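You operate a simulated robot arm through the tools that you are given. There is no shell and no other tool. Be economical: measure what you need, move in short steps, check, and stop when the job is done.

The job below is to be done with a simulated robot arm. You get a single attempt, and the scene is never put back.

JOB
Put things in order on the top of the grey bench. At the end: the teal wax block stands where the white cup three (marked "3") stood; the yellow lug stands on top of the teal tin; the white cup three is on the silver tin tray; the tall prop from the top of the grey bench stands on top of the green pad; whatever was shut is shut again. Leave all else as you found it, and nothing knocked over. Set down upright: cup three.

It is judged by the outcome, as a careful person would: the job done as asked, and still so three seconds after it is handed in. It fails if anything else is knocked over, pushed out of place, dropped, spilled or broken.

ROBOT AND FRAMES
A 5-joint arm with a two-finger parallel gripper, fixed in place. Base frame: the origin is at the foot of the arm, x ahead of it, y to its left, z up; the work surface is at about z = 0. Readings come in mm, degrees, newtons and seconds.
With the tool pointing down near the work surface it reaches from about 260 to 680 mm from the base axis. Its first joint turns from -66.0 to 66.0 degrees. The tool tilts only in the upright plane through the base axis and itself; it spins freely about its own axis. Payload 2.9 kg.
The tool frame sits at the grasp point between the pads (the TCP): z along the fingers, y along the line on which they close. The tips reach 30 mm beyond it. Largest opening 110 mm; finger width 20, thickness 10; the body of the gripper, 48 by 112 mm, starts 55 mm behind the TCP.
Orientation is that of the tool frame in the base frame, as [roll, pitch, yaw] about the fixed x, y, z axes, in that order (R = Rz(yaw) Ry(pitch) Rx(roll)). With the fingers straight down and closing along the base's y, the tool's x points along the base's -x, its y along +y and its z along -z.

CONTROLS
- The arm moves only by the tool drive_tool. Its argument "targets" is a list of rows, each a list of 7 numbers: the shift along the tool's x, y, z in m, then the turn, a rotation vector about the tool's x, y, z in degrees, then the finger opening in m, from 0 to 0.11. In form: [[x, y, z, wx, wy, wz, claw], ...]. A call has 1 to 12 rows; each row is the pose to reach, as a shift and turn from the pose commanded when the call began, along the tool's axes at that moment. A row lasts 0.2 s, in which the tool goes at most 50 mm and 8.6 degrees; a call with a longer step from one row to the next is refused whole, and so is a gripper value outside its range. Where a pose cannot be reached the arm comes as near as it can. A force on the tool above 40 N (or 10 N above the force at the start of the call, whichever is more), or a blocked arm, ends the call early, and 0.2 s more pass. Each finger travels about 108 mm/s and halts on what it meets, pressing with about 25 N; the grip force reading is that of the motor and also rises with nothing between the fingers. The clock runs only during rows and for 0.2 s after the last one: add rows that repeat a pose to give the fingers time. The reply holds the time, the measured pose of the TCP, the force on the tool along the base axes, the opening and the grip force, in the units named above and with some noise, with the torque about the TCP (base axes, N m) and any sound that the robot's microphone picked up.
- Cameras (640 x 400 px; columns grow to the right, rows downward): "scene" is fixed at [30.7, -460, 584.9]; the picture's right is [0.79, -0.61, 0.00], its down [-0.47, -0.60, -0.65] and it looks along [0.40, 0.52, -0.76] (base axes); focal length 358 px, centre (320, 200). "wrist" rides on the gripper at [72, 17, -103] in the tool frame; the picture's right is [-0.23, 0.97, 0.00], its down [-0.76, -0.18, -0.62] and it looks along [-0.61, -0.14, 0.78] (tool axes); focal length 222 px, centre (320, 200).
- capture(camera): a new picture of that camera. It takes no simulated time.
- measure_at(camera, pixels): there is no depth. For up to 12 entries [column, row, z] of the newest picture of that camera ("zoom" is the newest enlarged one), the place [x, y] in the base frame at which the ray of that pixel passes the height z, good to about 2 mm. It takes no simulated time.
- close_up(camera, box): a new picture of the part [left, top, right, bottom] of that camera's present view, enlarged. It takes no simulated time.
- close_job(): hands the job in; it is judged then, once.

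Keep the steps short. Do not move on a guess: measure, check each grasp and each placing, and mend mistakes. In all there are 80 turns and 34 pictures (those below and enlarged ones count). Leave the gripper open and the arm clear of the work at the hand-in unless told otherwise, and finish with a single line.

The tools are called as a command line: name --pt "numbers of a row" for each row, then --argument value for the rest, lists and objects as JSON in quotes. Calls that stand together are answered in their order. drive_tool: Moves the arm, as the interface text tells. Its arguments: {"type":"object","properties":{"targets":{"type":"array","items":{"type":"array","items":{"type":"number"}}}},"required":["targets"]} The other tools are called the same way: capture (camera) takes a picture; measure_at (camera, pixels) gives the place at which the rays of pixels pass given heights; close_up (camera, box) takes an enlarged picture of a part of a camera's view; close_job () hands the job in.

At the start:

```text
t: 0.0
ee_pos: [258.4, -259.2, 309.8]
tool_rot: [180.0, 0.1, 179.9]
force: [0.5, 0.9, 0.5]
moment: [-0.03, -0.02, 0.01]
opening: 109.9
finger_force: 0.1
```

scene: 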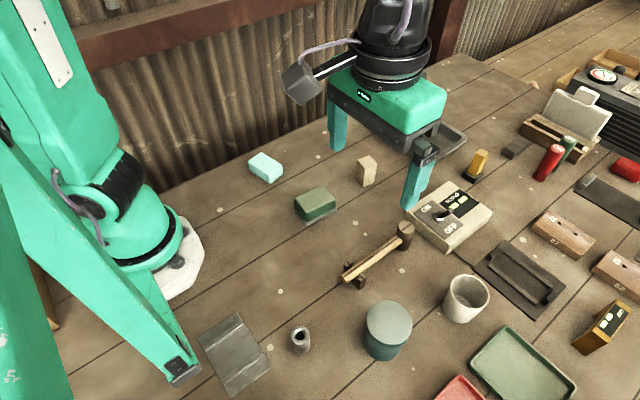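
wrist: 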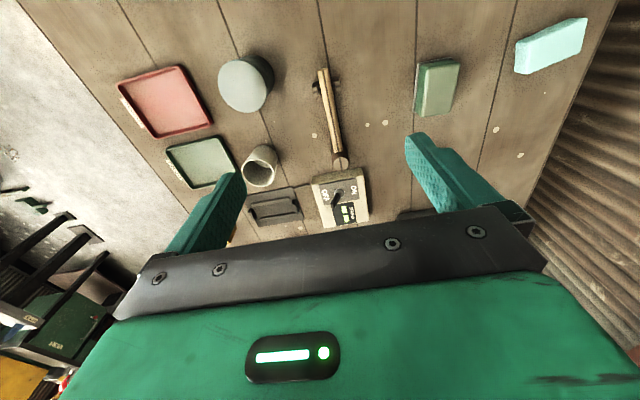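

I start by looking closer at the scene, left and right parts.

close_up --camera "scene" --box '[190, 130, 450, 400]'

close_up --camera "scene" --box '[400, 50, 640, 400]'

```text
1.48 times, centred on (320, 265) of scene
```

zoom: 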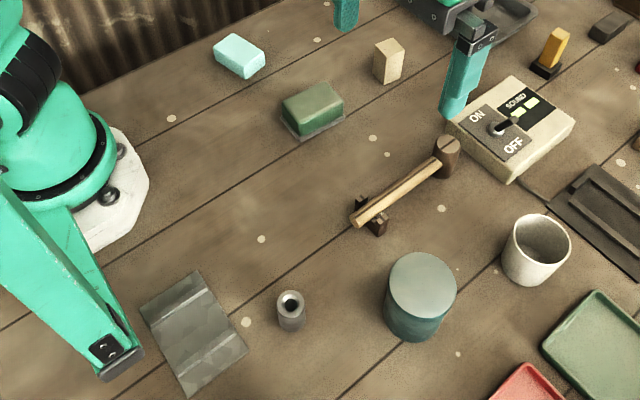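

```text
1.14 times, centred on (520, 225) of scene
```

zoom: 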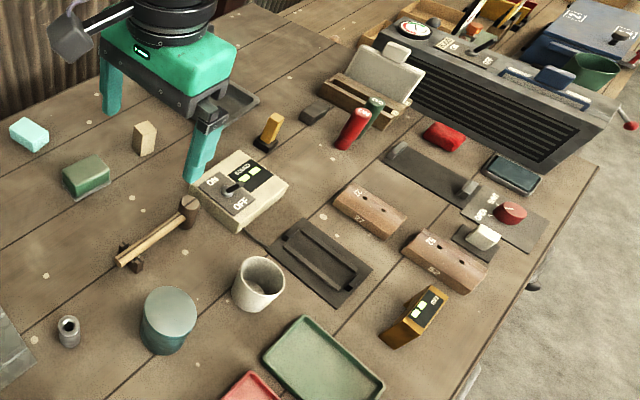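

Measuring rough positions of the visible things in the scene picture (ground points mostly).

capture --camera "scene"

measure_at --camera "scene" --pixels '[[265, 167, 20], [315, 205, 20], [366, 185, 0], [405, 230, 30], [450, 215, 30], [477, 175, 0], [463, 312, 0], [388, 345, 0], [300, 350, 0], [235, 352, 0], [520, 370, 5], [605, 330, 20]]'

measure_at --camera "scene" --pixels '[[548, 175, 0], [564, 232, 30], [615, 275, 30], [523, 275, 10], [455, 390, 5], [445, 140, 10], [510, 150, 0], [570, 120, 0]]'

```text
29 pictures are left
```

scene: 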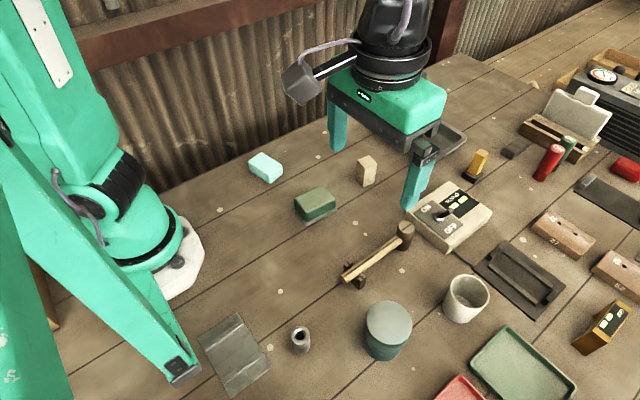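

```text
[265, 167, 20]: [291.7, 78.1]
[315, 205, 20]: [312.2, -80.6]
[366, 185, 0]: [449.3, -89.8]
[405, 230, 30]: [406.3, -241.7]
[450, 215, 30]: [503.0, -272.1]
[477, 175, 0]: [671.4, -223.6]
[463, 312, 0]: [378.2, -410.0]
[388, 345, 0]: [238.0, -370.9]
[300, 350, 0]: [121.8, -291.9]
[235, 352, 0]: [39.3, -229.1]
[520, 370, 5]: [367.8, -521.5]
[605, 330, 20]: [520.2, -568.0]
```

```text
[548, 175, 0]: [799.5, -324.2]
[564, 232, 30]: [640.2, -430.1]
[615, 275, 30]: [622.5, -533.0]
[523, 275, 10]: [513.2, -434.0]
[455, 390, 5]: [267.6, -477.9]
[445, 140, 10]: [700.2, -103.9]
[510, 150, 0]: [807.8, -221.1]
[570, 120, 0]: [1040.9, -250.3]
```

I swing the arm up and left to clear the view of the table.

drive_tool --pt "0 0 -0.04 0 0 0 0.11" --pt "-0.01 0.04 -0.06 0 0 0 0.11" --pt "-0.02 0.085 -0.07 0 0 0 0.11" --pt "-0.03 0.13 -0.08 0 0 0 0.11" --pt "-0.04 0.175 -0.08 0 0 0 0.11" --pt "-0.05 0.22 -0.08 0 0 0 0.11" --pt "-0.06 0.265 -0.08 0 0 0 0.11" --pt "-0.06 0.31 -0.08 0 0 0 0.11" --pt "-0.06 0.355 -0.08 0 0 0 0.11" --pt "-0.06 0.4 -0.08 0 0 0 0.11" --pt "-0.06 0.4 -0.08 0 0 0 0.11"

capture --camera "scene"

capture --camera "wrist"

```text
t: 2.4
ee_pos: [321.7, 138.1, 386.8]
tool_rot: [179.9, -0.1, -180.0]
force: [-0.2, 0.6, 0.9]
moment: [0.0, -0.02, -0.02]
opening: 110.0
finger_force: 0.2
```

```text
28 pictures are left
```

scene: 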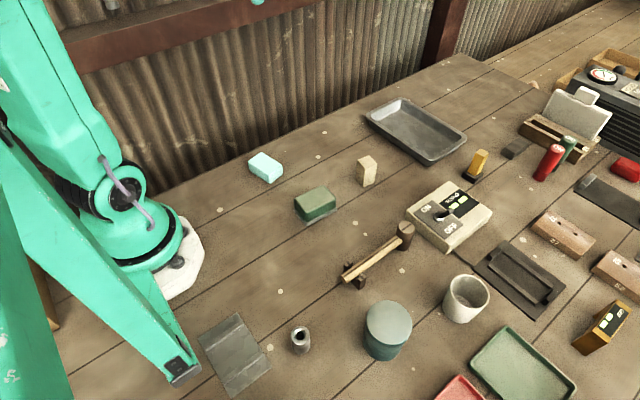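

```text
27 pictures are left
```

wrist: 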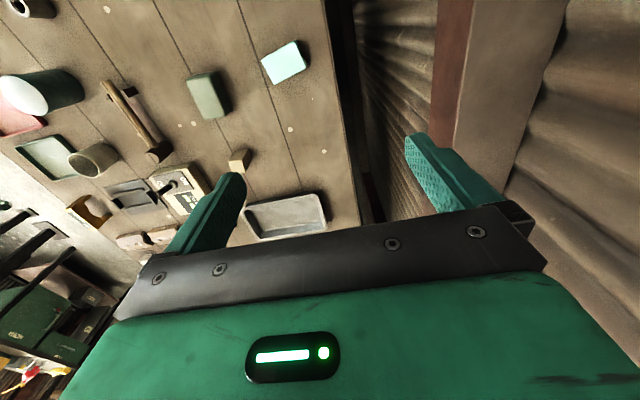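

Tray at (415,130) is now visible. Zooming in on the left-middle objects and the lug/cup.

close_up --camera "scene" --box '[240, 140, 420, 290]'

close_up --camera "scene" --box '[400, 130, 580, 290]'

close_up --camera "scene" --box '[280, 240, 500, 400]'

```text
2.67 times, centred on (330, 215) of scene
```

zoom: 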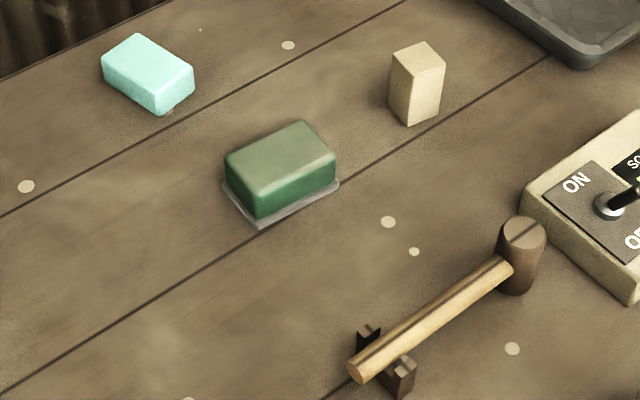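

```text
2.50 times, centred on (490, 210) of scene
```

zoom: 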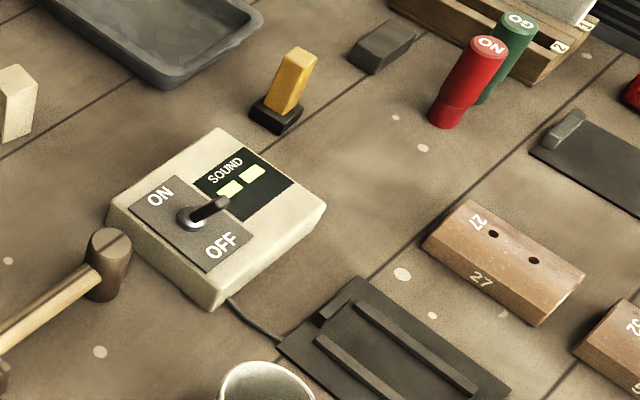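

```text
2.50 times, centred on (390, 320) of scene
```

zoom: 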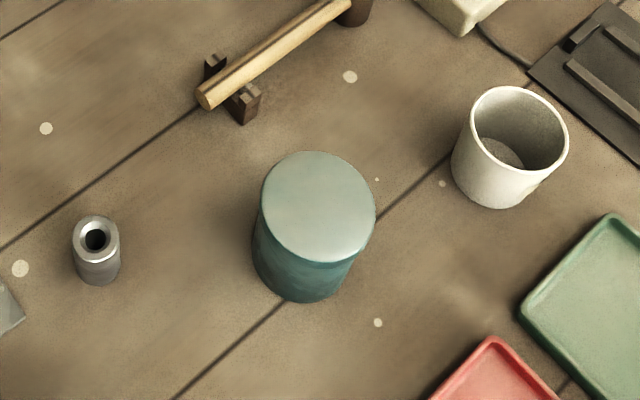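

Measuring more details: lug, tray edges, block, prop, pad, tin, cup.

measure_at --camera "scene" --pixels '[[472, 182, 0], [463, 172, 0], [482, 177, 0], [482, 150, 60], [475, 170, 15], [400, 97, 20], [366, 115, 20], [466, 138, 20], [428, 163, 20], [418, 135, 5], [364, 187, 0], [367, 160, 50]]'

measure_at --camera "scene" --pixels '[[268, 183, 0], [263, 152, 30], [249, 165, 30], [283, 169, 30], [270, 173, 30], [306, 222, 0], [314, 186, 40], [336, 203, 20], [293, 200, 40], [335, 196, 40], [388, 323, 70], [388, 360, 0]]'

measure_at --camera "scene" --pixels '[[368, 320, 70], [411, 325, 70], [390, 301, 70], [387, 344, 70], [466, 323, 0], [448, 291, 65], [490, 293, 65], [468, 274, 65], [472, 313, 65]]'

```text
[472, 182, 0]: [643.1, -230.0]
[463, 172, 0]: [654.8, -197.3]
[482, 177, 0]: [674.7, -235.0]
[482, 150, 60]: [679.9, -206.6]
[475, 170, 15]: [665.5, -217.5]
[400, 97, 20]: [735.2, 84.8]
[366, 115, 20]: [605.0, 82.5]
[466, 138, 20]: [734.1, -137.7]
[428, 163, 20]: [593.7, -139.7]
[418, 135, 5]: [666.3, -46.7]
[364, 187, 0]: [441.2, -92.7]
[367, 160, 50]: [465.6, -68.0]
```

```text
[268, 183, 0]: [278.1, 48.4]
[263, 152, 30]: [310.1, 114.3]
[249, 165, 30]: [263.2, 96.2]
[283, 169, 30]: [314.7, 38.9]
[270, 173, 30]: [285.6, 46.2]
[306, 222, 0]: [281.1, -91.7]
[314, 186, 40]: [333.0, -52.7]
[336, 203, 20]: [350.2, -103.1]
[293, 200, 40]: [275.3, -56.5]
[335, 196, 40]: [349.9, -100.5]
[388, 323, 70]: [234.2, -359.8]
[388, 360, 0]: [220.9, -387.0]
```

```text
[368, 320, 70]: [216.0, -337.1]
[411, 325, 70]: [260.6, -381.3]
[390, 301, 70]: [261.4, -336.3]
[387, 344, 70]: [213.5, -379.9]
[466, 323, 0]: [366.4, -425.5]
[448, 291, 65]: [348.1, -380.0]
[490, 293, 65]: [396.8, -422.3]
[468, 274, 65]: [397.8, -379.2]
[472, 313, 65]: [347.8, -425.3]
```

Next I move above the cream prop (about (452,-82)) with wrist view to see it, the pad and the lug.

drive_tool --pt "-0.01 -0.045 0.01 0 0 0 0.11" --pt "-0.02 -0.09 0.03 0 0 0 0.11" --pt "-0.04 -0.13 0.05 0 0 0 0.11" --pt "-0.06 -0.165 0.08 0 0 0 0.11" --pt "-0.075 -0.2 0.11 0 0 0 0.11" --pt "-0.085 -0.22 0.15 0 0 0 0.11" --pt "-0.085 -0.22 0.187 0 0 0 0.11" --pt "-0.085 -0.22 0.187 0 0 0 0.11"

capture --camera "wrist"

```text
refused: row 2 steps farther than a row can; nothing moved
```

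```text
23 pictures are left
```

wrist: 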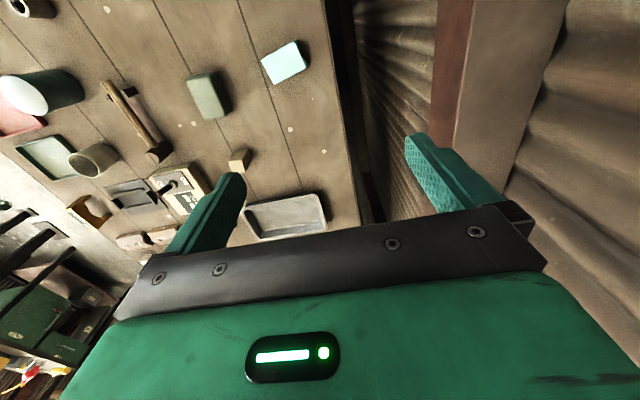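

A row was over 50 mm; I resend with smaller steps.

drive_tool --pt "-0.01 -0.035 0.01 0 0 0 0.11" --pt "-0.02 -0.07 0.03 0 0 0 0.11" --pt "-0.03 -0.105 0.05 0 0 0 0.11" --pt "-0.045 -0.14 0.07 0 0 0 0.11" --pt "-0.06 -0.17 0.095 0 0 0 0.11" --pt "-0.075 -0.2 0.12 0 0 0 0.11" --pt "-0.085 -0.22 0.15 0 0 0 0.11" --pt "-0.085 -0.22 0.187 0 0 0 0.11" --pt "-0.085 -0.22 0.187 0 0 0 0.11"

```text
t: 4.4
ee_pos: [404.0, -80.6, 201.7]
tool_rot: [180.0, 0.0, -180.0]
force: [-0.2, -0.5, 0.7]
moment: [0.03, -0.02, 0.0]
opening: 110.1
finger_force: 0.1
```

capture --camera "wrist"

```text
22 pictures are left
```

wrist: 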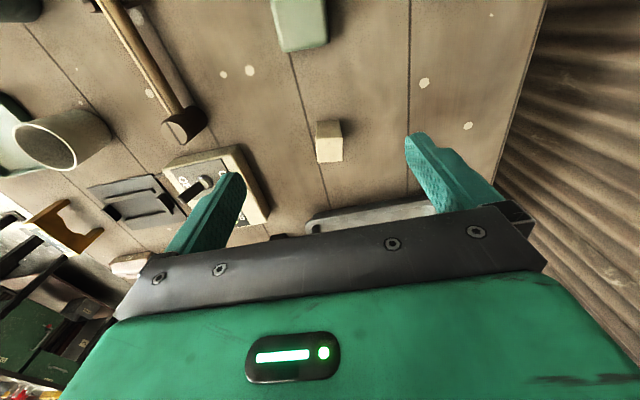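

Measuring the prop corners in the wrist picture: top face (316..343, 137..162), bottom edge at row 121.

measure_at --camera "wrist" --pixels '[[316, 122, 0], [340, 121, 0], [316, 138, 50], [342, 136, 50], [343, 160, 50], [317, 162, 50], [275, 12, 0], [283, 52, 40], [328, 46, 40], [325, 3, 40]]'

close_up --camera "wrist" --box '[250, 0, 410, 180]'

```text
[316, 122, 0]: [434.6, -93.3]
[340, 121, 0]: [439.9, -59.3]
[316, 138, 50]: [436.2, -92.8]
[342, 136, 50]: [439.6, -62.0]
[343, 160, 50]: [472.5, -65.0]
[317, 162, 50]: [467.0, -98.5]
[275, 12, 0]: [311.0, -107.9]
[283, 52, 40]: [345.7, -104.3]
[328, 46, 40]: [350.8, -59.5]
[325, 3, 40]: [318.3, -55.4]
```

```text
2.22 times, centred on (330, 90) of wrist
```

zoom: 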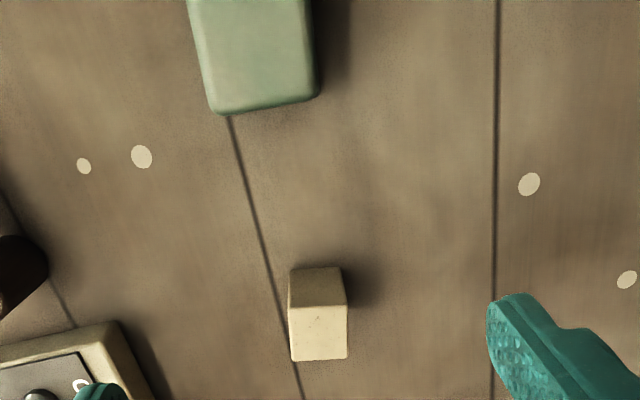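

Prop is about 32×33×50 at (454,-79.5), turned about -7°. I go down over it with TCP at z≈33 and stay open.

drive_tool --pt "-0.025 0.0 0.01 0 0 3.5 0.11" --pt "-0.05 0.001 0.04 0 0 7 0.11" --pt "-0.05 0.001 0.08 0 0 7 0.11" --pt "-0.05 0.001 0.12 0 0 7 0.11" --pt "-0.05 0.001 0.15 0 0 7 0.11" --pt "-0.05 0.001 0.168 0 0 7 0.11" --pt "-0.05 0.001 0.168 0 0 7 0.07" --pt "-0.05 0.001 0.168 0 0 7 0.05" --pt "-0.05 0.001 0.168 0 0 7 0.025" --pt "-0.05 0.001 0.168 0 0 7 0.025"

```text
t: 6.6
ee_pos: [453.6, -78.2, 35.3]
tool_rot: [180.0, 0.0, 172.9]
force: [0.5, 0.0, 0.3]
moment: [0.0, 0.02, -0.02]
opening: 31.8
finger_force: 25.1
```

Gripped (31.8 mm, 25 N). Lift and move back to see the pad from about (345,-79,200).

drive_tool --pt "0 0 -0.03 0 0 0 0.025" --pt "0 0 -0.07 0 0 0 0.025" --pt "0 0 -0.11 0 0 0 0.025" --pt "0.03 0 -0.14 0 0 0 0.025" --pt "0.07 0 -0.165 0 0 0 0.025" --pt "0.108 0.013 -0.165 0 0 0 0.025" --pt "0.108 0.013 -0.165 0 0 0 0.025"

capture --camera "wrist"

```text
t: 8.2
ee_pos: [349.7, -49.2, 199.5]
tool_rot: [180.0, 0.1, 173.0]
force: [0.6, -0.4, -0.8]
moment: [-0.01, -0.02, 0.0]
opening: 31.9
finger_force: 24.7
```

```text
20 pictures are left
```

wrist: 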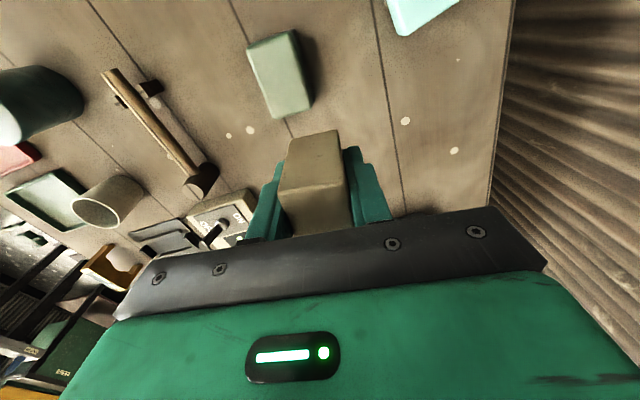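

Measuring pad top corners (248,48),(293,30),(308,100),(269,118) at a few heights.

measure_at --camera "wrist" --pixels '[[248, 48, 30], [293, 30, 30], [297, 105, 30], [269, 118, 30], [248, 48, 40], [293, 30, 40], [297, 105, 40], [269, 118, 40], [313, 106, 0], [278, 120, 0]]'

measure_at --camera "scene" --pixels '[[336, 197, 30], [336, 197, 40], [314, 187, 30], [314, 187, 40], [294, 200, 30], [294, 200, 40], [306, 213, 30], [306, 213, 40]]'

close_up --camera "wrist" --box '[220, 10, 350, 130]'

```text
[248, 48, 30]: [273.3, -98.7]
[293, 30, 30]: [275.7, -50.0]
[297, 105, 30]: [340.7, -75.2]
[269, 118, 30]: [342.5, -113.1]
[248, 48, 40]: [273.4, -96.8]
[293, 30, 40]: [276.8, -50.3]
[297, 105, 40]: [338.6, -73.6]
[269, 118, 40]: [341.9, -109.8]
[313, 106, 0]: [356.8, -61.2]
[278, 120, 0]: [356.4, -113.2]
```

```text
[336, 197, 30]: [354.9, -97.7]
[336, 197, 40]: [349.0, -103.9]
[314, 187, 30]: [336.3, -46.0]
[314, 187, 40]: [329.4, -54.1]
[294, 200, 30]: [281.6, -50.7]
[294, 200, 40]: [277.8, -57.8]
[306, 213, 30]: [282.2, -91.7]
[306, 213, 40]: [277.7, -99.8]
```

```text
3.33 times, centred on (285, 70) of wrist
```

zoom: 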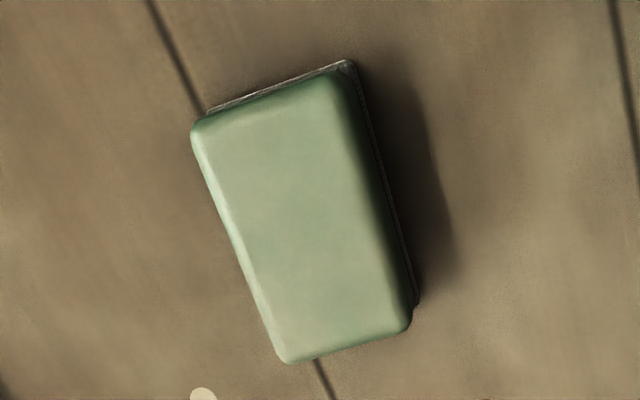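

Measure the top-face corners in this enlarged picture.

measure_at --camera "zoom" --pixels '[[194, 125, 40], [337, 75, 40], [408, 325, 40], [288, 360, 40], [305, 218, 40], [305, 218, 30]]'

```text
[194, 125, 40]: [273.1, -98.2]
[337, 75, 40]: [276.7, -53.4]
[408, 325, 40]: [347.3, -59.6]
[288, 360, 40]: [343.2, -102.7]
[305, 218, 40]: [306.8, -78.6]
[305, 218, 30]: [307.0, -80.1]
```

Pad centre (310,-78.5), top ≈40. Prop bottom is 35 below TCP; go to z≈85 above the pad centre.

drive_tool --pt "0.018 -0.017 0.02 0 0 0 0.025" --pt "0.0358 -0.0339 0.04 0 0 0 0.025" --pt "0.0358 -0.0339 0.08 0 0 0 0.025" --pt "0.0358 -0.0339 0.113 0 0 0 0.025" --pt "0.0358 -0.0339 0.113 0 0 0 0.025"

close_up --camera "scene" --box '[240, 120, 420, 240]'

```text
t: 9.4
ee_pos: [308.8, -80.2, 87.3]
tool_rot: [180.0, 0.1, 173.0]
force: [0.8, 0.0, -1.2]
moment: [-0.01, 0.02, -0.01]
opening: 31.8
finger_force: 24.9
```

```text
3.33 times, centred on (330, 180) of scene
```

zoom: 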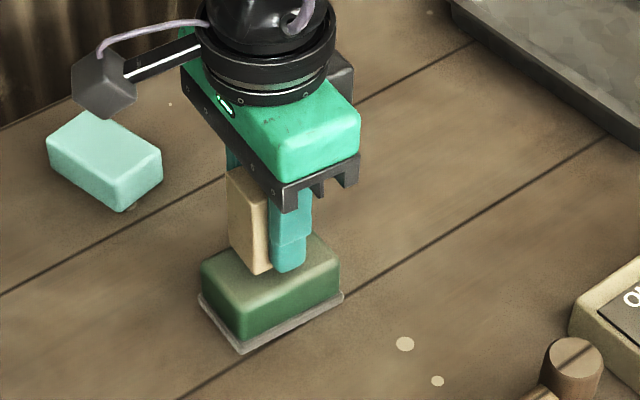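

Close to centre. I lower in 2–3 mm steps, watching force.

drive_tool --pt "-0.001 0.001 0.003 0 0 0 0.025" --pt "-0.001 0.001 0.006 0 0 0 0.025" --pt "-0.001 0.001 0.009 0 0 0 0.025" --pt "-0.001 0.001 0.009 0 0 0 0.025"

```text
t: 10.4
ee_pos: [310.2, -79.5, 78.7]
tool_rot: [179.9, 0.0, 173.1]
force: [0.6, 0.3, -0.9]
moment: [0.01, 0.0, -0.01]
opening: 31.8
finger_force: 24.6
```

drive_tool --pt "0 0 0.0015 0 0 0 0.025" --pt "0 0 0.003 0 0 0 0.025" --pt "0 0 0.003 0 0 0 0.025"

```text
t: 11.2
ee_pos: [310.8, -79.9, 74.8]
tool_rot: [180.0, 0.3, 173.0]
force: [-0.2, 1.8, 20.7]
moment: [0.12, 0.01, 0.02]
opening: 31.9
finger_force: 25.1
```

Contact felt (20 N at z≈75). I open slowly, then rise.

drive_tool --pt "0 0 -0.001 0 0 0 0.025" --pt "0 0 -0.001 0 0 0 0.045" --pt "0 0 -0.001 0 0 0 0.07" --pt "0 0 -0.001 0 0 0 0.09" --pt "0 0 -0.03 0 0 0 0.09" --pt "0 0 -0.07 0 0 0 0.09" --pt "0 0 -0.11 0 0 0 0.11" --pt "0 0 -0.15 0 0 0 0.11" --pt "0 0 -0.18 0 0 0 0.11"

close_up --camera "scene" --box '[240, 120, 420, 240]'

```text
t: 13.2
ee_pos: [310.0, -79.9, 255.8]
tool_rot: [-179.9, -0.1, 173.1]
force: [-0.3, 0.1, -0.3]
moment: [0.0, 0.0, 0.0]
opening: 110.2
finger_force: 0.0
```

```text
3.33 times, centred on (330, 180) of scene
```

zoom: 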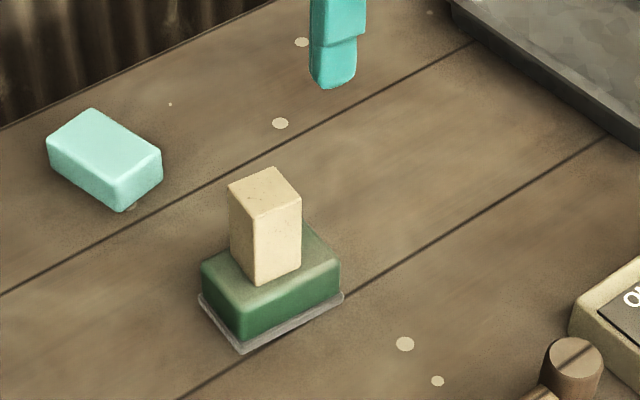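

Prop stands well on the pad. Next the yellow lug: I move to about (585,-195,210) to view it.

drive_tool --pt "-0.04 -0.012 0.005 0 0 0 0.11" --pt "-0.08 -0.024 0.01 0 0 0 0.11" --pt "-0.12 -0.036 0.015 0 0 0 0.11" --pt "-0.16 -0.048 0.02 0 0 0 0.11" --pt "-0.2 -0.06 0.03 0 0 0 0.11" --pt "-0.24 -0.072 0.04 0 0 0 0.11" --pt "-0.28 -0.084 0.05 0 0 0 0.11" --pt "-0.28 -0.084 0.05 0 0 0 0.11"

capture --camera "wrist"

```text
t: 15.0
ee_pos: [577.2, -199.0, 203.6]
tool_rot: [-179.9, 0.0, 173.1]
force: [0.2, 0.3, -0.2]
moment: [0.03, -0.03, -0.03]
opening: 110.2
finger_force: 0.0
```

```text
16 pictures are left
```

wrist: 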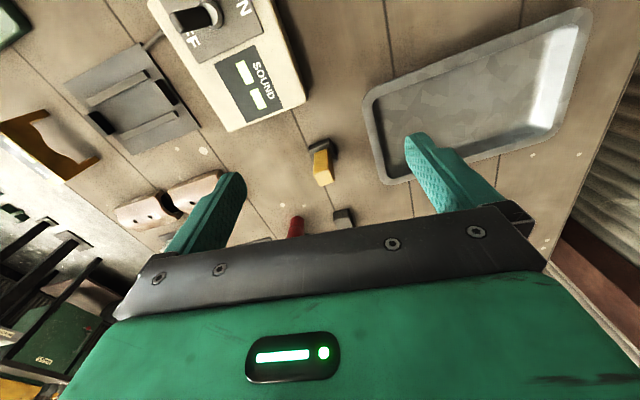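

close_up --camera "wrist" --box '[280, 120, 370, 200]'

measure_at --camera "wrist" --pixels '[[308, 146, 0], [330, 138, 0], [339, 152, 0], [313, 168, 0], [322, 146, 15], [314, 173, 60], [333, 182, 60], [323, 177, 60]]'

```text
5.00 times, centred on (325, 160) of wrist
```

zoom: 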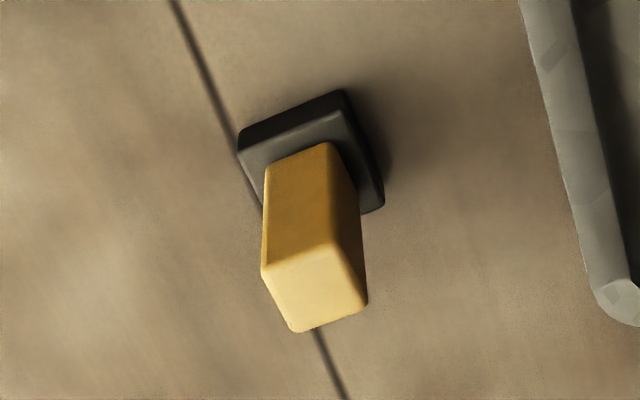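

```text
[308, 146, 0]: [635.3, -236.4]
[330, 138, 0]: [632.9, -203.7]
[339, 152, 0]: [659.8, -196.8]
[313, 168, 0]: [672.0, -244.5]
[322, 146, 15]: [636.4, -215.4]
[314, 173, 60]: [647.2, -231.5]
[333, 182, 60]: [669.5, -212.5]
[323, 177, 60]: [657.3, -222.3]
```

Measuring the lug top at several heights in both pictures to find its height.

measure_at --camera "zoom" --pixels '[[262, 270, 60], [335, 245, 60], [367, 300, 60], [297, 332, 60], [262, 270, 45], [335, 245, 45], [367, 300, 45], [297, 332, 45], [240, 152, 0], [345, 92, 12], [385, 205, 0], [238, 130, 12]]'

measure_at --camera "scene" --pixels '[[479.2, 148.8, 45], [488.8, 152.8, 45], [479.2, 148.8, 60], [488.8, 152.8, 60], [479.2, 148.8, 70], [488.8, 152.8, 70], [473, 183, 0], [462, 172, 12], [483, 175, 0]]'

close_up --camera "scene" --box '[440, 130, 530, 200]'

```text
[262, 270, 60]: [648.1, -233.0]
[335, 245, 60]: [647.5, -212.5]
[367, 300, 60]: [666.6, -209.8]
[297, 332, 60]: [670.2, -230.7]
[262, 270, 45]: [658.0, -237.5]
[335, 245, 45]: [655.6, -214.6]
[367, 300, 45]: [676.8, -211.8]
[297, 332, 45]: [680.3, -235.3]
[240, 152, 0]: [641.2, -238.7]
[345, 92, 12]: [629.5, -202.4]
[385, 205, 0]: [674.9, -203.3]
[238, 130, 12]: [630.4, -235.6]
```

```text
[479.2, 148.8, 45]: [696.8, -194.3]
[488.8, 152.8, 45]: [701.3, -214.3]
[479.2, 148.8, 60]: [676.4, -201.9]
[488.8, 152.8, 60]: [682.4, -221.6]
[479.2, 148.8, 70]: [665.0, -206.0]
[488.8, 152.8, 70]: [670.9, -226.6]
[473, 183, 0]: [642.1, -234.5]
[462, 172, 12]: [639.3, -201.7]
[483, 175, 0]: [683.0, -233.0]
```

```text
5.71 times, centred on (485, 165) of scene
```

zoom: 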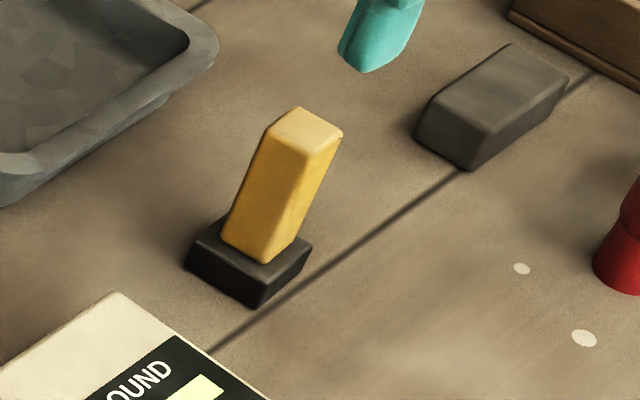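

Lug: yellow block ~21 mm square, top at z≈67, centre (656,-221), in a black foot, turned about +6°. I approach to just above (z≈110), claw at 70 mm, and check how far the arm reaches.

drive_tool --pt "-0.03 -0.004 0.02 0 0 -5 0.07" --pt "-0.06 -0.008 0.05 0 0 -10 0.07" --pt "-0.08 -0.0115 0.08 0 0 -13 0.07" --pt "-0.08 -0.0115 0.0936 0 0 -13 0.07" --pt "-0.08 -0.0115 0.0936 0 0 -13 0.07"

```text
t: 16.2
ee_pos: [640.1, -215.3, 110.5]
tool_rot: [180.0, 0.1, -173.9]
force: [0.4, 0.1, 0.0]
moment: [-0.01, 0.0, 0.02]
opening: 70.0
finger_force: 0.1
out of reach, approached as far as the arm can: row 2, 3, 4, 5
```

Straight down it stops ~14 mm short (r≈675 of 691). A small outward tilt of 5° should gain the reach; I try it at this height.

drive_tool --pt "0 0 0 1.05 -2.27 0 0.07" --pt "0 0 0 2.09 -4.54 0 0.07" --pt "0 0 0 2.09 -4.54 0 0.07"

```text
t: 17.0
ee_pos: [642.1, -214.1, 108.9]
tool_rot: [-177.9, 4.6, -173.9]
force: [0.0, 1.2, 0.5]
moment: [-0.03, -0.01, 0.01]
opening: 70.0
finger_force: 0.0
```

Tilt works (4.6°). Now shift the remaining (14,-6.5) mm outward at the same height.

drive_tool --pt "-0.0066 -0.004 0.0007 0 0 0 0.07" --pt "-0.0132 -0.0079 0.0013 0 0 0 0.07" --pt "-0.0132 -0.0079 0.0013 0 0 0 0.07"

close_up --camera "wrist" --box '[220, 100, 420, 225]'

```text
t: 17.8
ee_pos: [655.2, -219.2, 108.5]
tool_rot: [-177.8, 4.5, -173.9]
force: [0.6, 0.0, 0.0]
moment: [0.0, -0.01, -0.01]
opening: 70.0
finger_force: 0.0
```

```text
3.20 times, centred on (320, 162) of wrist
```

zoom: 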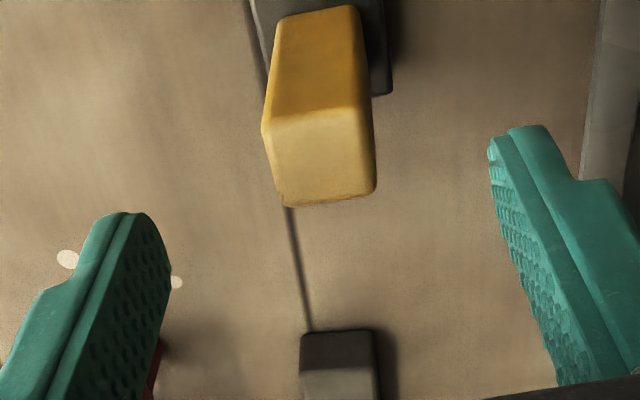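

Measuring the lug top in this picture at z=66.

measure_at --camera "zoom" --pixels '[[263, 132, 66], [366, 110, 66], [375, 188, 66], [285, 205, 66], [322, 160, 66], [322, 160, 60]]'

```text
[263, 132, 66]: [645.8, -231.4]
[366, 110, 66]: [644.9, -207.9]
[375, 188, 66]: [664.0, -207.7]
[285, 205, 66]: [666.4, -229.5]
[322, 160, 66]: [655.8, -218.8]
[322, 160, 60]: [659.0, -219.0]
```

Lug centre (655.5,-219), aligned. Descend straight to z≈49 and close.

drive_tool --pt "0.0016 0.0007 0.02 0 0 1 0.07" --pt "0.0032 0.0015 0.04 0 0 2 0.07" --pt "0.0047 0.0022 0.059 0 0 2.5 0.07" --pt "0.0047 0.0022 0.059 0 0 2.5 0.07" --pt "0.0047 0.0022 0.059 0 0 2.5 0.045" --pt "0.0047 0.0022 0.059 0 0 2.5 0.025" --pt "0.0047 0.0022 0.059 0 0 2.5 0.015" --pt "0.0047 0.0022 0.059 0 0 2.5 0.015"

```text
t: 19.6
ee_pos: [654.1, -221.6, 49.5]
tool_rot: [-178.1, 4.6, -176.4]
force: [0.0, 0.3, -0.2]
moment: [-0.01, 0.01, 0.01]
opening: 21.7
finger_force: 24.9
```

Gripped (21.7 mm). Lift straight up in small steps and read the force.

drive_tool --pt "-0.0004 -0.0002 -0.005 0 0 0 0.015" --pt "-0.0008 -0.0003 -0.01 0 0 0 0.015" --pt "-0.0016 -0.0007 -0.02 0 0 0 0.015" --pt "-0.0016 -0.0007 -0.02 0 0 0 0.015"

close_up --camera "scene" --box '[420, 100, 540, 200]'

```text
t: 20.6
ee_pos: [653.8, -220.1, 69.2]
tool_rot: [-178.2, 4.6, -176.4]
force: [-0.6, 0.4, -0.8]
moment: [0.04, 0.01, 0.02]
opening: 21.8
finger_force: 25.2
```

```text
4.00 times, centred on (480, 150) of scene
```

zoom: 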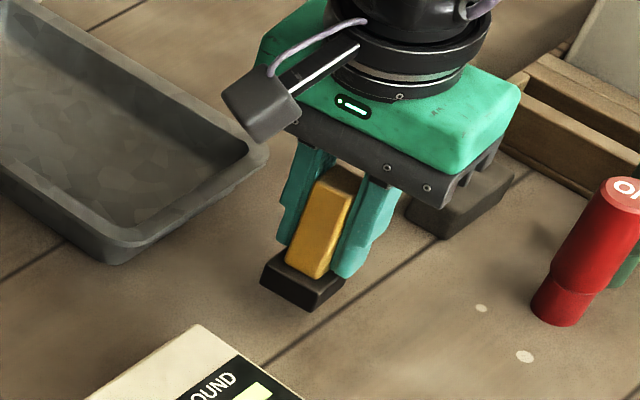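

The black foot rises with the lug, so it is one piece; its bottom is ≈49.5 mm below TCP. I raise and draw it back along the radius to (445,-150,200).

drive_tool --pt "0.0068 0.0028 -0.0308 0 0 0 0.015" --pt "0.0321 0.0131 -0.0632 0 0 0 0.015" --pt "0.062 0.0253 -0.0962 0 0 0 0.015" --pt "0.0923 0.0377 -0.1241 0 0 0 0.015" --pt "0.1281 0.0522 -0.1424 0 0 0 0.015" --pt "0.165 0.0672 -0.1458 0 0 0 0.015" --pt "0.1927 0.0784 -0.1484 0 0 0 0.015" --pt "0.1927 0.0784 -0.1484 0 0 0 0.015"

```text
t: 22.4
ee_pos: [446.4, -149.3, 201.1]
tool_rot: [-178.1, 4.7, -176.4]
force: [0.8, -0.2, -1.5]
moment: [-0.02, -0.01, 0.0]
opening: 21.5
finger_force: 24.6
```

Now swing about the base by -38° at constant height towards the tin.

drive_tool --pt "0.0157 -0.0353 -0.0002 0.379 0.148 4.722 0.015" --pt "0.0348 -0.0698 -0.0006 0.758 0.296 9.444 0.015" --pt "0.0564 -0.102 -0.0013 1.137 0.444 14.166 0.015" --pt "0.0809 -0.1327 -0.0024 1.516 0.592 18.888 0.015" --pt "0.1075 -0.1608 -0.0036 1.895 0.74 23.61 0.015" --pt "0.1362 -0.1867 -0.0051 2.274 0.888 28.332 0.015" --pt "0.1675 -0.2105 -0.0069 2.653 1.036 33.054 0.015" --pt "0.2 -0.2312 -0.0088 3.032 1.184 37.776 0.015" --pt "0.2 -0.2312 -0.0088 3.032 1.184 37.776 0.015"

capture --camera "wrist"

```text
t: 24.4
ee_pos: [258.4, -391.6, 198.5]
tool_rot: [-178.1, 4.7, 145.5]
force: [0.3, 0.3, -1.7]
moment: [-0.01, 0.0, 0.03]
opening: 21.7
finger_force: 25.0
```

```text
11 pictures are left
```

wrist: 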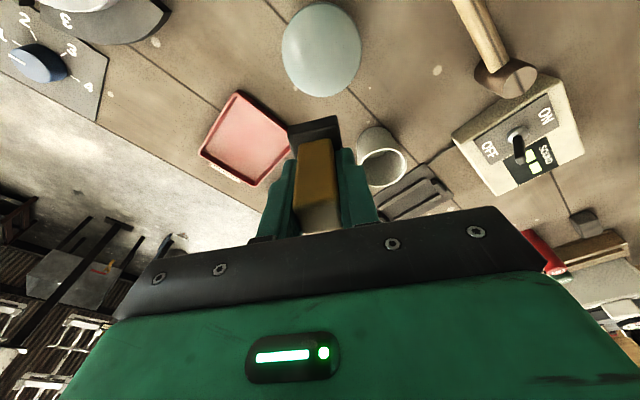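

Tin top disc spans (282..361, 2..98). Measuring its edges at candidate heights, in both pictures.

measure_at --camera "wrist" --pixels '[[282, 52, 70], [361, 48, 70], [318, 2, 70], [328, 98, 70], [282, 52, 60], [361, 48, 60], [318, 2, 60], [328, 98, 60], [321, 50, 70], [321, 50, 60]]'

measure_at --camera "scene" --pixels '[[366, 322, 60], [412, 327, 60], [391, 300, 60], [388, 345, 60], [366, 322, 70], [412, 327, 70], [391, 300, 70], [388, 345, 70], [366, 322, 80], [412, 327, 80], [391, 300, 80], [388, 345, 80]]'

```text
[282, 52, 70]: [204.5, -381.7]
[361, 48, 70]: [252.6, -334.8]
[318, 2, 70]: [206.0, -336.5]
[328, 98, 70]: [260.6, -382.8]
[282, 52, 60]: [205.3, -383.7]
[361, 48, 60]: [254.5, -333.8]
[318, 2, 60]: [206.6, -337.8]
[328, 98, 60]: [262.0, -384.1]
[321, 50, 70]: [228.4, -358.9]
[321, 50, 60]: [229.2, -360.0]
```

```text
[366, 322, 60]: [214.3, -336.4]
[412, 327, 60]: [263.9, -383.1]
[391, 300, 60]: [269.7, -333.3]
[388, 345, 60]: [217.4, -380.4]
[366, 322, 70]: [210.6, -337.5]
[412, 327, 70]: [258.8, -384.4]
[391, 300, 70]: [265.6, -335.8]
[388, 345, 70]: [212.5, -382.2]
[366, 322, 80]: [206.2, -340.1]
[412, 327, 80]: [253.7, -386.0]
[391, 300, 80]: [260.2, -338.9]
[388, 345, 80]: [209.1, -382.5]
```

Tin centre ≈ (233,-360), top ≈ 75. I move over it and down to z≈138 (lug bottom ≈ 88).

drive_tool --pt "0.0194 0.0058 -0.0018 0 0 0 0.015" --pt "0.0387 0.0115 -0.0036 0 0 0 0.015" --pt "0.0412 0.0125 0.0263 0 0 0 0.015" --pt "0.0436 0.0135 0.0562 0 0 0 0.015" --pt "0.0436 0.0135 0.0562 0 0 0 0.015"

close_up --camera "scene" --box '[300, 230, 480, 380]'

```text
t: 25.6
ee_pos: [235.5, -360.8, 136.8]
tool_rot: [-178.1, 4.7, 145.7]
force: [0.4, -0.2, -1.1]
moment: [-0.02, 0.04, 0.02]
opening: 21.9
finger_force: 25.1
```

```text
2.67 times, centred on (390, 305) of scene
```

zoom: 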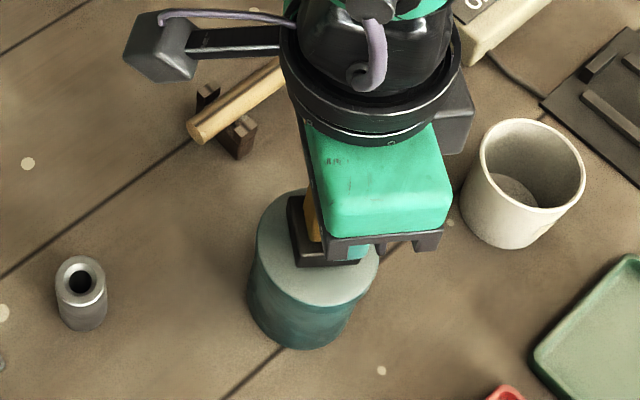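

Well centred. Lower gently in 2 mm steps until contact.

drive_tool --pt "0.0002 0.0001 0.002 0 0 0 0.015" --pt "0.0003 0.0001 0.004 0 0 0 0.015" --pt "0.0005 0.0002 0.006 0 0 0 0.015" --pt "0.0007 0.0003 0.008 0 0 0 0.015" --pt "0.0007 0.0003 0.008 0 0 0 0.015"

```text
t: 26.8
ee_pos: [236.1, -360.5, 131.6]
tool_rot: [-178.0, 4.9, 145.7]
force: [-2.8, 2.2, 18.4]
moment: [0.39, 0.01, 0.02]
opening: 21.7
finger_force: 24.9
```

Contact (18 N). Ease back 2 mm, read the force.

drive_tool --pt "-0.0002 -0.0001 -0.0022 0 0 0 0.015" --pt "-0.0002 -0.0001 -0.0022 0 0 0 0.015"

```text
t: 27.4
ee_pos: [235.5, -359.6, 132.8]
tool_rot: [-178.2, 4.5, 145.8]
force: [0.7, -0.4, 2.3]
moment: [0.01, -0.1, -0.05]
opening: 21.7
finger_force: 25.1
```

Light contact. Open slowly, rise 120 mm.

drive_tool --pt "0 0 0 0 0 0 0.03" --pt "0 0 0 0 0 0 0.05" --pt "0 0 0 0 0 0 0.07" --pt "0 0 0 0 0 0 0.07" --pt "0 0 -0.03 0 0 0 0.07" --pt "0 0 -0.07 0 0 0 0.07" --pt "0 0 -0.12 0 0 0 0.07" --pt "0 0 -0.14 0 0 0 0.11"

capture --camera "wrist"

```text
t: 29.2
ee_pos: [227.7, -350.7, 273.9]
tool_rot: [-178.0, 4.6, 145.7]
force: [0.1, -0.6, -0.7]
moment: [-0.03, 0.05, 0.02]
opening: 109.7
finger_force: 0.1
```

```text
9 pictures are left
```

wrist: 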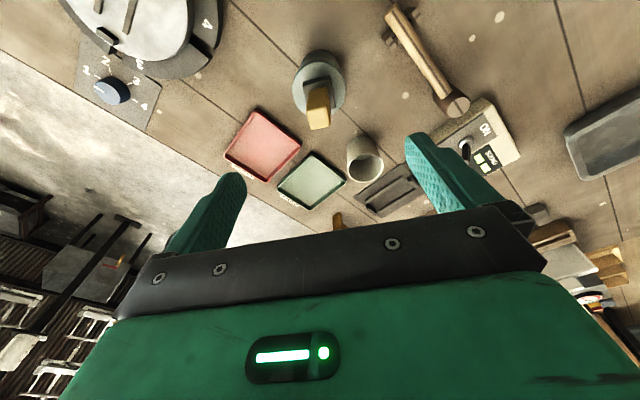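

Lug stands on the tin. Now the cup: measuring its rim and the neighbouring tray/plate edges.

measure_at --camera "scene" --pixels '[[510, 326, 12], [470, 362, 12], [473, 270, 0], [505, 240, 0], [526, 318, 0], [568, 290, 0], [445, 293, 55], [490, 293, 55], [468, 274, 55], [471, 312, 55]]'

close_up --camera "wrist" --box '[280, 40, 440, 220]'

```text
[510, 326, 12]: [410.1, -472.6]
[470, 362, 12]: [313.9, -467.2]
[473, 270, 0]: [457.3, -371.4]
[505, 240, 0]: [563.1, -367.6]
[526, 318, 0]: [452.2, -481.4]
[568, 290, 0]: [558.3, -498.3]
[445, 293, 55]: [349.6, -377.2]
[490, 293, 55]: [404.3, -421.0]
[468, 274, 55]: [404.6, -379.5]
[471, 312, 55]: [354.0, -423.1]
```

```text
2.22 times, centred on (360, 130) of wrist
```

zoom: 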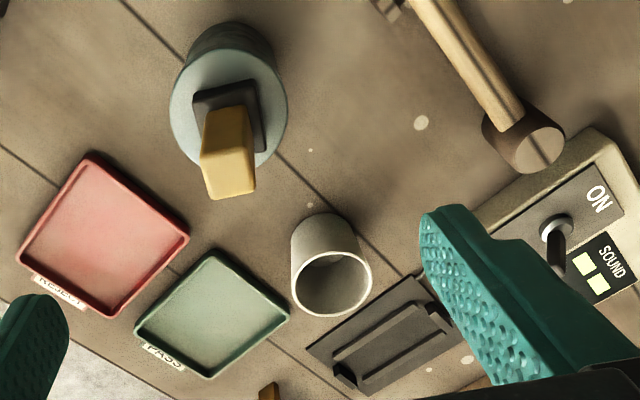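

measure_at --camera "zoom" --pixels '[[292, 280, 60], [372, 284, 60], [334, 250, 60], [330, 317, 60], [332, 283, 50], [332, 283, 60], [332, 283, 70], [325, 213, 0], [292, 245, 0], [362, 240, 0]]'

```text
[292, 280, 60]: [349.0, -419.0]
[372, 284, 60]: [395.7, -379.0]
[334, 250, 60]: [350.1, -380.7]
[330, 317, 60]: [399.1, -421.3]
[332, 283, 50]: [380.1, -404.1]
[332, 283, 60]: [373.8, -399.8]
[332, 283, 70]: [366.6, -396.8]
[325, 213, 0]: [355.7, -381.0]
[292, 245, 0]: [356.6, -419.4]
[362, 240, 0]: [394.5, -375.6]
```

Cup centre ≈ (375,-400.5), rim ≈ 63 mm wide, ≈62 tall. I move over it at z≈215 and take the tilt out.

drive_tool --pt "-0.037 0.0107 0.003 0 0 0 0.11" --pt "-0.0745 0.0214 0.0055 -0.5 1.2 0 0.11" --pt "-0.1118 0.0321 0.015 -1 2.4 0 0.11" --pt "-0.1442 0.0438 0.04 -1.5 3.5 0 0.11" --pt "-0.1442 0.0448 0.0707 -1.9 4.62 0 0.11" --pt "-0.1442 0.0448 0.0707 -1.9 4.62 0 0.11"

```text
t: 30.6
ee_pos: [375.9, -398.6, 213.8]
tool_rot: [180.0, 0.0, 145.6]
force: [0.1, -0.7, -0.2]
moment: [-0.01, -0.01, 0.02]
opening: 110.0
finger_force: 0.0
```

Untilted. Spin to closing along the tangent and descend around the cup to z≈42; close slowly.

drive_tool --pt "0 -0.001 0.03 0 0 6 0.1" --pt "-0.0003 -0.002 0.07 0 0 12.6 0.1" --pt "-0.0003 -0.002 0.11 0 0 12.6 0.1" --pt "-0.0003 -0.002 0.145 0 0 12.6 0.1" --pt "-0.0003 -0.002 0.172 0 0 12.6 0.1" --pt "-0.0003 -0.002 0.172 0 0 12.6 0.1"

close_up --camera "wrist" --box '[200, 80, 460, 240]'

```text
t: 32.0
ee_pos: [375.5, -403.5, 40.1]
tool_rot: [180.0, 0.0, 133.1]
force: [-0.6, -1.4, -0.3]
moment: [0.01, 0.01, 0.0]
opening: 100.0
finger_force: 0.1
```

```text
2.46 times, centred on (330, 160) of wrist
```

zoom: 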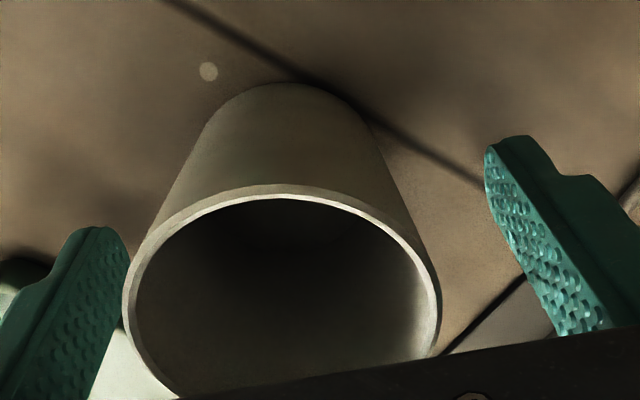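

Measuring the rim at z=62 and base front at z=0 to check centring.

measure_at --camera "zoom" --pixels '[[123, 300, 62], [441, 300, 62], [285, 187, 62], [205, 125, 0], [375, 130, 0], [285, 82, 0]]'

```text
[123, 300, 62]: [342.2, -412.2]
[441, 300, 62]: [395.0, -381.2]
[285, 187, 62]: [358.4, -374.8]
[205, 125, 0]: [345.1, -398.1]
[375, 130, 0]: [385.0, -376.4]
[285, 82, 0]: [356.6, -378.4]
```

Centred within 1 mm: the cup stands at about (375,-403). Close the fingers.

drive_tool --pt "0 0 0 0 0 0 0.08" --pt "0 0 0 0 0 0 0.065" --pt "0 0 0 0 0 0 0.055" --pt "0 0 0 0 0 0 0.05" --pt "0 0 0 0 0 0 0.05"

```text
t: 33.2
ee_pos: [374.4, -402.7, 41.9]
tool_rot: [179.9, 0.1, 133.1]
force: [0.0, -0.4, -0.2]
moment: [0.03, -0.03, -0.03]
opening: 56.0
finger_force: 24.5
```

Gripped (56 mm). Lift 160 mm straight up.

drive_tool --pt "0 0 -0.02 0 0 0 0.045" --pt "0 0 -0.06 0 0 0 0.045" --pt "0 0 -0.1 0 0 0 0.045" --pt "0 0 -0.14 0 0 0 0.045" --pt "0 0 -0.16 0 0 0 0.045" --pt "0 0 -0.16 0 0 0 0.045"

```text
t: 34.6
ee_pos: [374.1, -402.3, 199.4]
tool_rot: [180.0, 0.0, 132.9]
force: [-0.9, 0.3, -0.3]
moment: [0.01, 0.01, -0.01]
opening: 55.8
finger_force: 25.5
```

Swing 44.6° about the base towards the tray, cup bottom at ≈158 mm.

drive_tool --pt "0.0017 0.0427 0 0 0 -4.46 0.045" --pt "0.0066 0.0852 0 0 0 -8.92 0.045" --pt "0.0149 0.1272 0 0 0 -13.38 0.045" --pt "0.0264 0.1683 0 0 0 -17.84 0.045" --pt "0.0411 0.2085 0 0 0 -22.3 0.045" --pt "0.0589 0.2474 0 0 0 -26.76 0.045" --pt "0.0796 0.2848 0 0 0 -31.22 0.045" --pt "0.1031 0.3205 0 0 0 -35.68 0.045" --pt "0.1294 0.3542 0 0 0 -40.14 0.045" --pt "0.1582 0.3858 0 0 0 -44.6 0.045" --pt "0.1582 0.3858 0 0 0 -44.6 0.045"

capture --camera "wrist"

```text
t: 37.0
ee_pos: [550.7, -20.4, 199.7]
tool_rot: [180.0, 0.1, 177.7]
force: [0.1, 0.1, -0.4]
moment: [-0.01, 0.02, -0.01]
opening: 56.0
finger_force: 24.6
```

```text
6 pictures are left
```

wrist: 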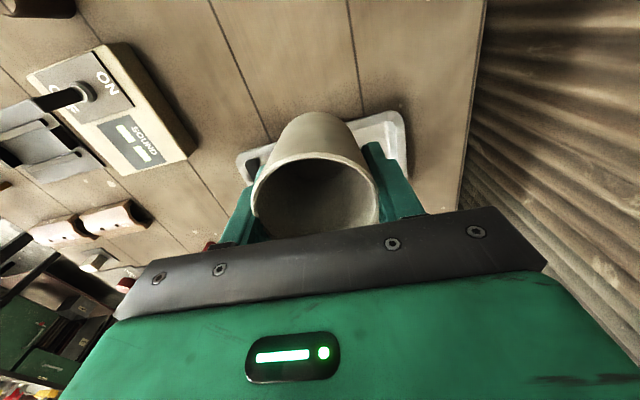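

Measuring the tray's near rim corners.

measure_at --camera "wrist" --pixels '[[238, 158, 20], [262, 146, 20], [375, 113, 20], [397, 113, 20], [408, 140, 20], [407, 178, 20]]'

measure_at --camera "scene" --pixels '[[400, 107, 5], [376, 120, 5], [457, 136, 5], [427, 156, 5]]'

```text
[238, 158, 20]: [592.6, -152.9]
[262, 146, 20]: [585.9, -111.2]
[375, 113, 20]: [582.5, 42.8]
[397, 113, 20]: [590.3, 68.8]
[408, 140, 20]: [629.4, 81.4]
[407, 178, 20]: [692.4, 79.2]
```

```text
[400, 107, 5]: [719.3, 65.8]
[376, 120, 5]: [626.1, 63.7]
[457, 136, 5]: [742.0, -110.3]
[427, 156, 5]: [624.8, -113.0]
```

Near rim at x≈586–592, floor from ≈625 to 720. I go to (656,-30) at z≈100 (cup bottom ≈58, above the rim).

drive_tool --pt "-0.03 -0.0015 0.025 0 0 0 0.045" --pt "-0.06 -0.003 0.05 0 0 0 0.045" --pt "-0.09 -0.005 0.075 0 0 0 0.045" --pt "-0.1063 -0.0058 0.1 0 0 0 0.045" --pt "-0.1063 -0.0058 0.1 0 0 0 0.045"

close_up --camera "scene" --box '[350, 60, 500, 180]'

```text
t: 38.2
ee_pos: [655.3, -32.1, 101.7]
tool_rot: [179.9, 0.1, 177.6]
force: [-0.6, -0.3, -0.1]
moment: [0.02, 0.01, 0.02]
opening: 55.7
finger_force: 25.0
```

```text
3.33 times, centred on (425, 120) of scene
```

zoom: 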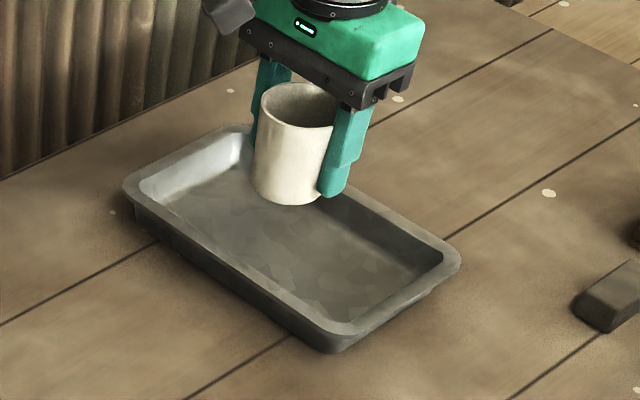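

On line for the tray floor. Lower 50 mm, then in small steps.

drive_tool --pt "0 0 0.02 0 0 0 0.045" --pt "0 0 0.04 0 0 0 0.045" --pt "0 0 0.048 0 0 0 0.045" --pt "0 0 0.051 0 0 0 0.045" --pt "0 0 0.053 0 0 0 0.045" --pt "0 0 0.055 0 0 0 0.045" --pt "0 0 0.057 0 0 0 0.045" --pt "0 0 0.057 0 0 0 0.045"

```text
t: 40.0
ee_pos: [657.1, -32.9, 46.9]
tool_rot: [-180.0, 0.4, 177.6]
force: [3.6, -0.4, 14.9]
moment: [0.02, 0.08, -0.04]
opening: 55.4
finger_force: 25.2
```

Contact (15 N). Ease 1.5 mm, open slowly, rise.

drive_tool --pt "0 0 -0.0015 0 0 0 0.045" --pt "0 0 -0.0015 0 0 0 0.045" --pt "0 0 -0.0015 0 0 0 0.06" --pt "0 0 -0.0015 0 0 0 0.075" --pt "0 0 -0.0015 0 0 0 0.095" --pt "0 0 -0.0015 0 0 0 0.1" --pt "0 0 -0.03 0 0 0 0.1" --pt "0 0 -0.07 0 0 0 0.1" --pt "0.03 0 -0.105 0 0 0 0.1" --pt "0.07 0 -0.135 0 0 0 0.1" --pt "0.11 0 -0.16 0 0 0 0.1"

```text
t: 42.4
ee_pos: [543.6, -27.0, 202.2]
tool_rot: [-179.9, 0.0, 177.6]
force: [-0.3, 0.4, -0.3]
moment: [-0.01, -0.02, 0.02]
opening: 99.7
finger_force: 0.1
```

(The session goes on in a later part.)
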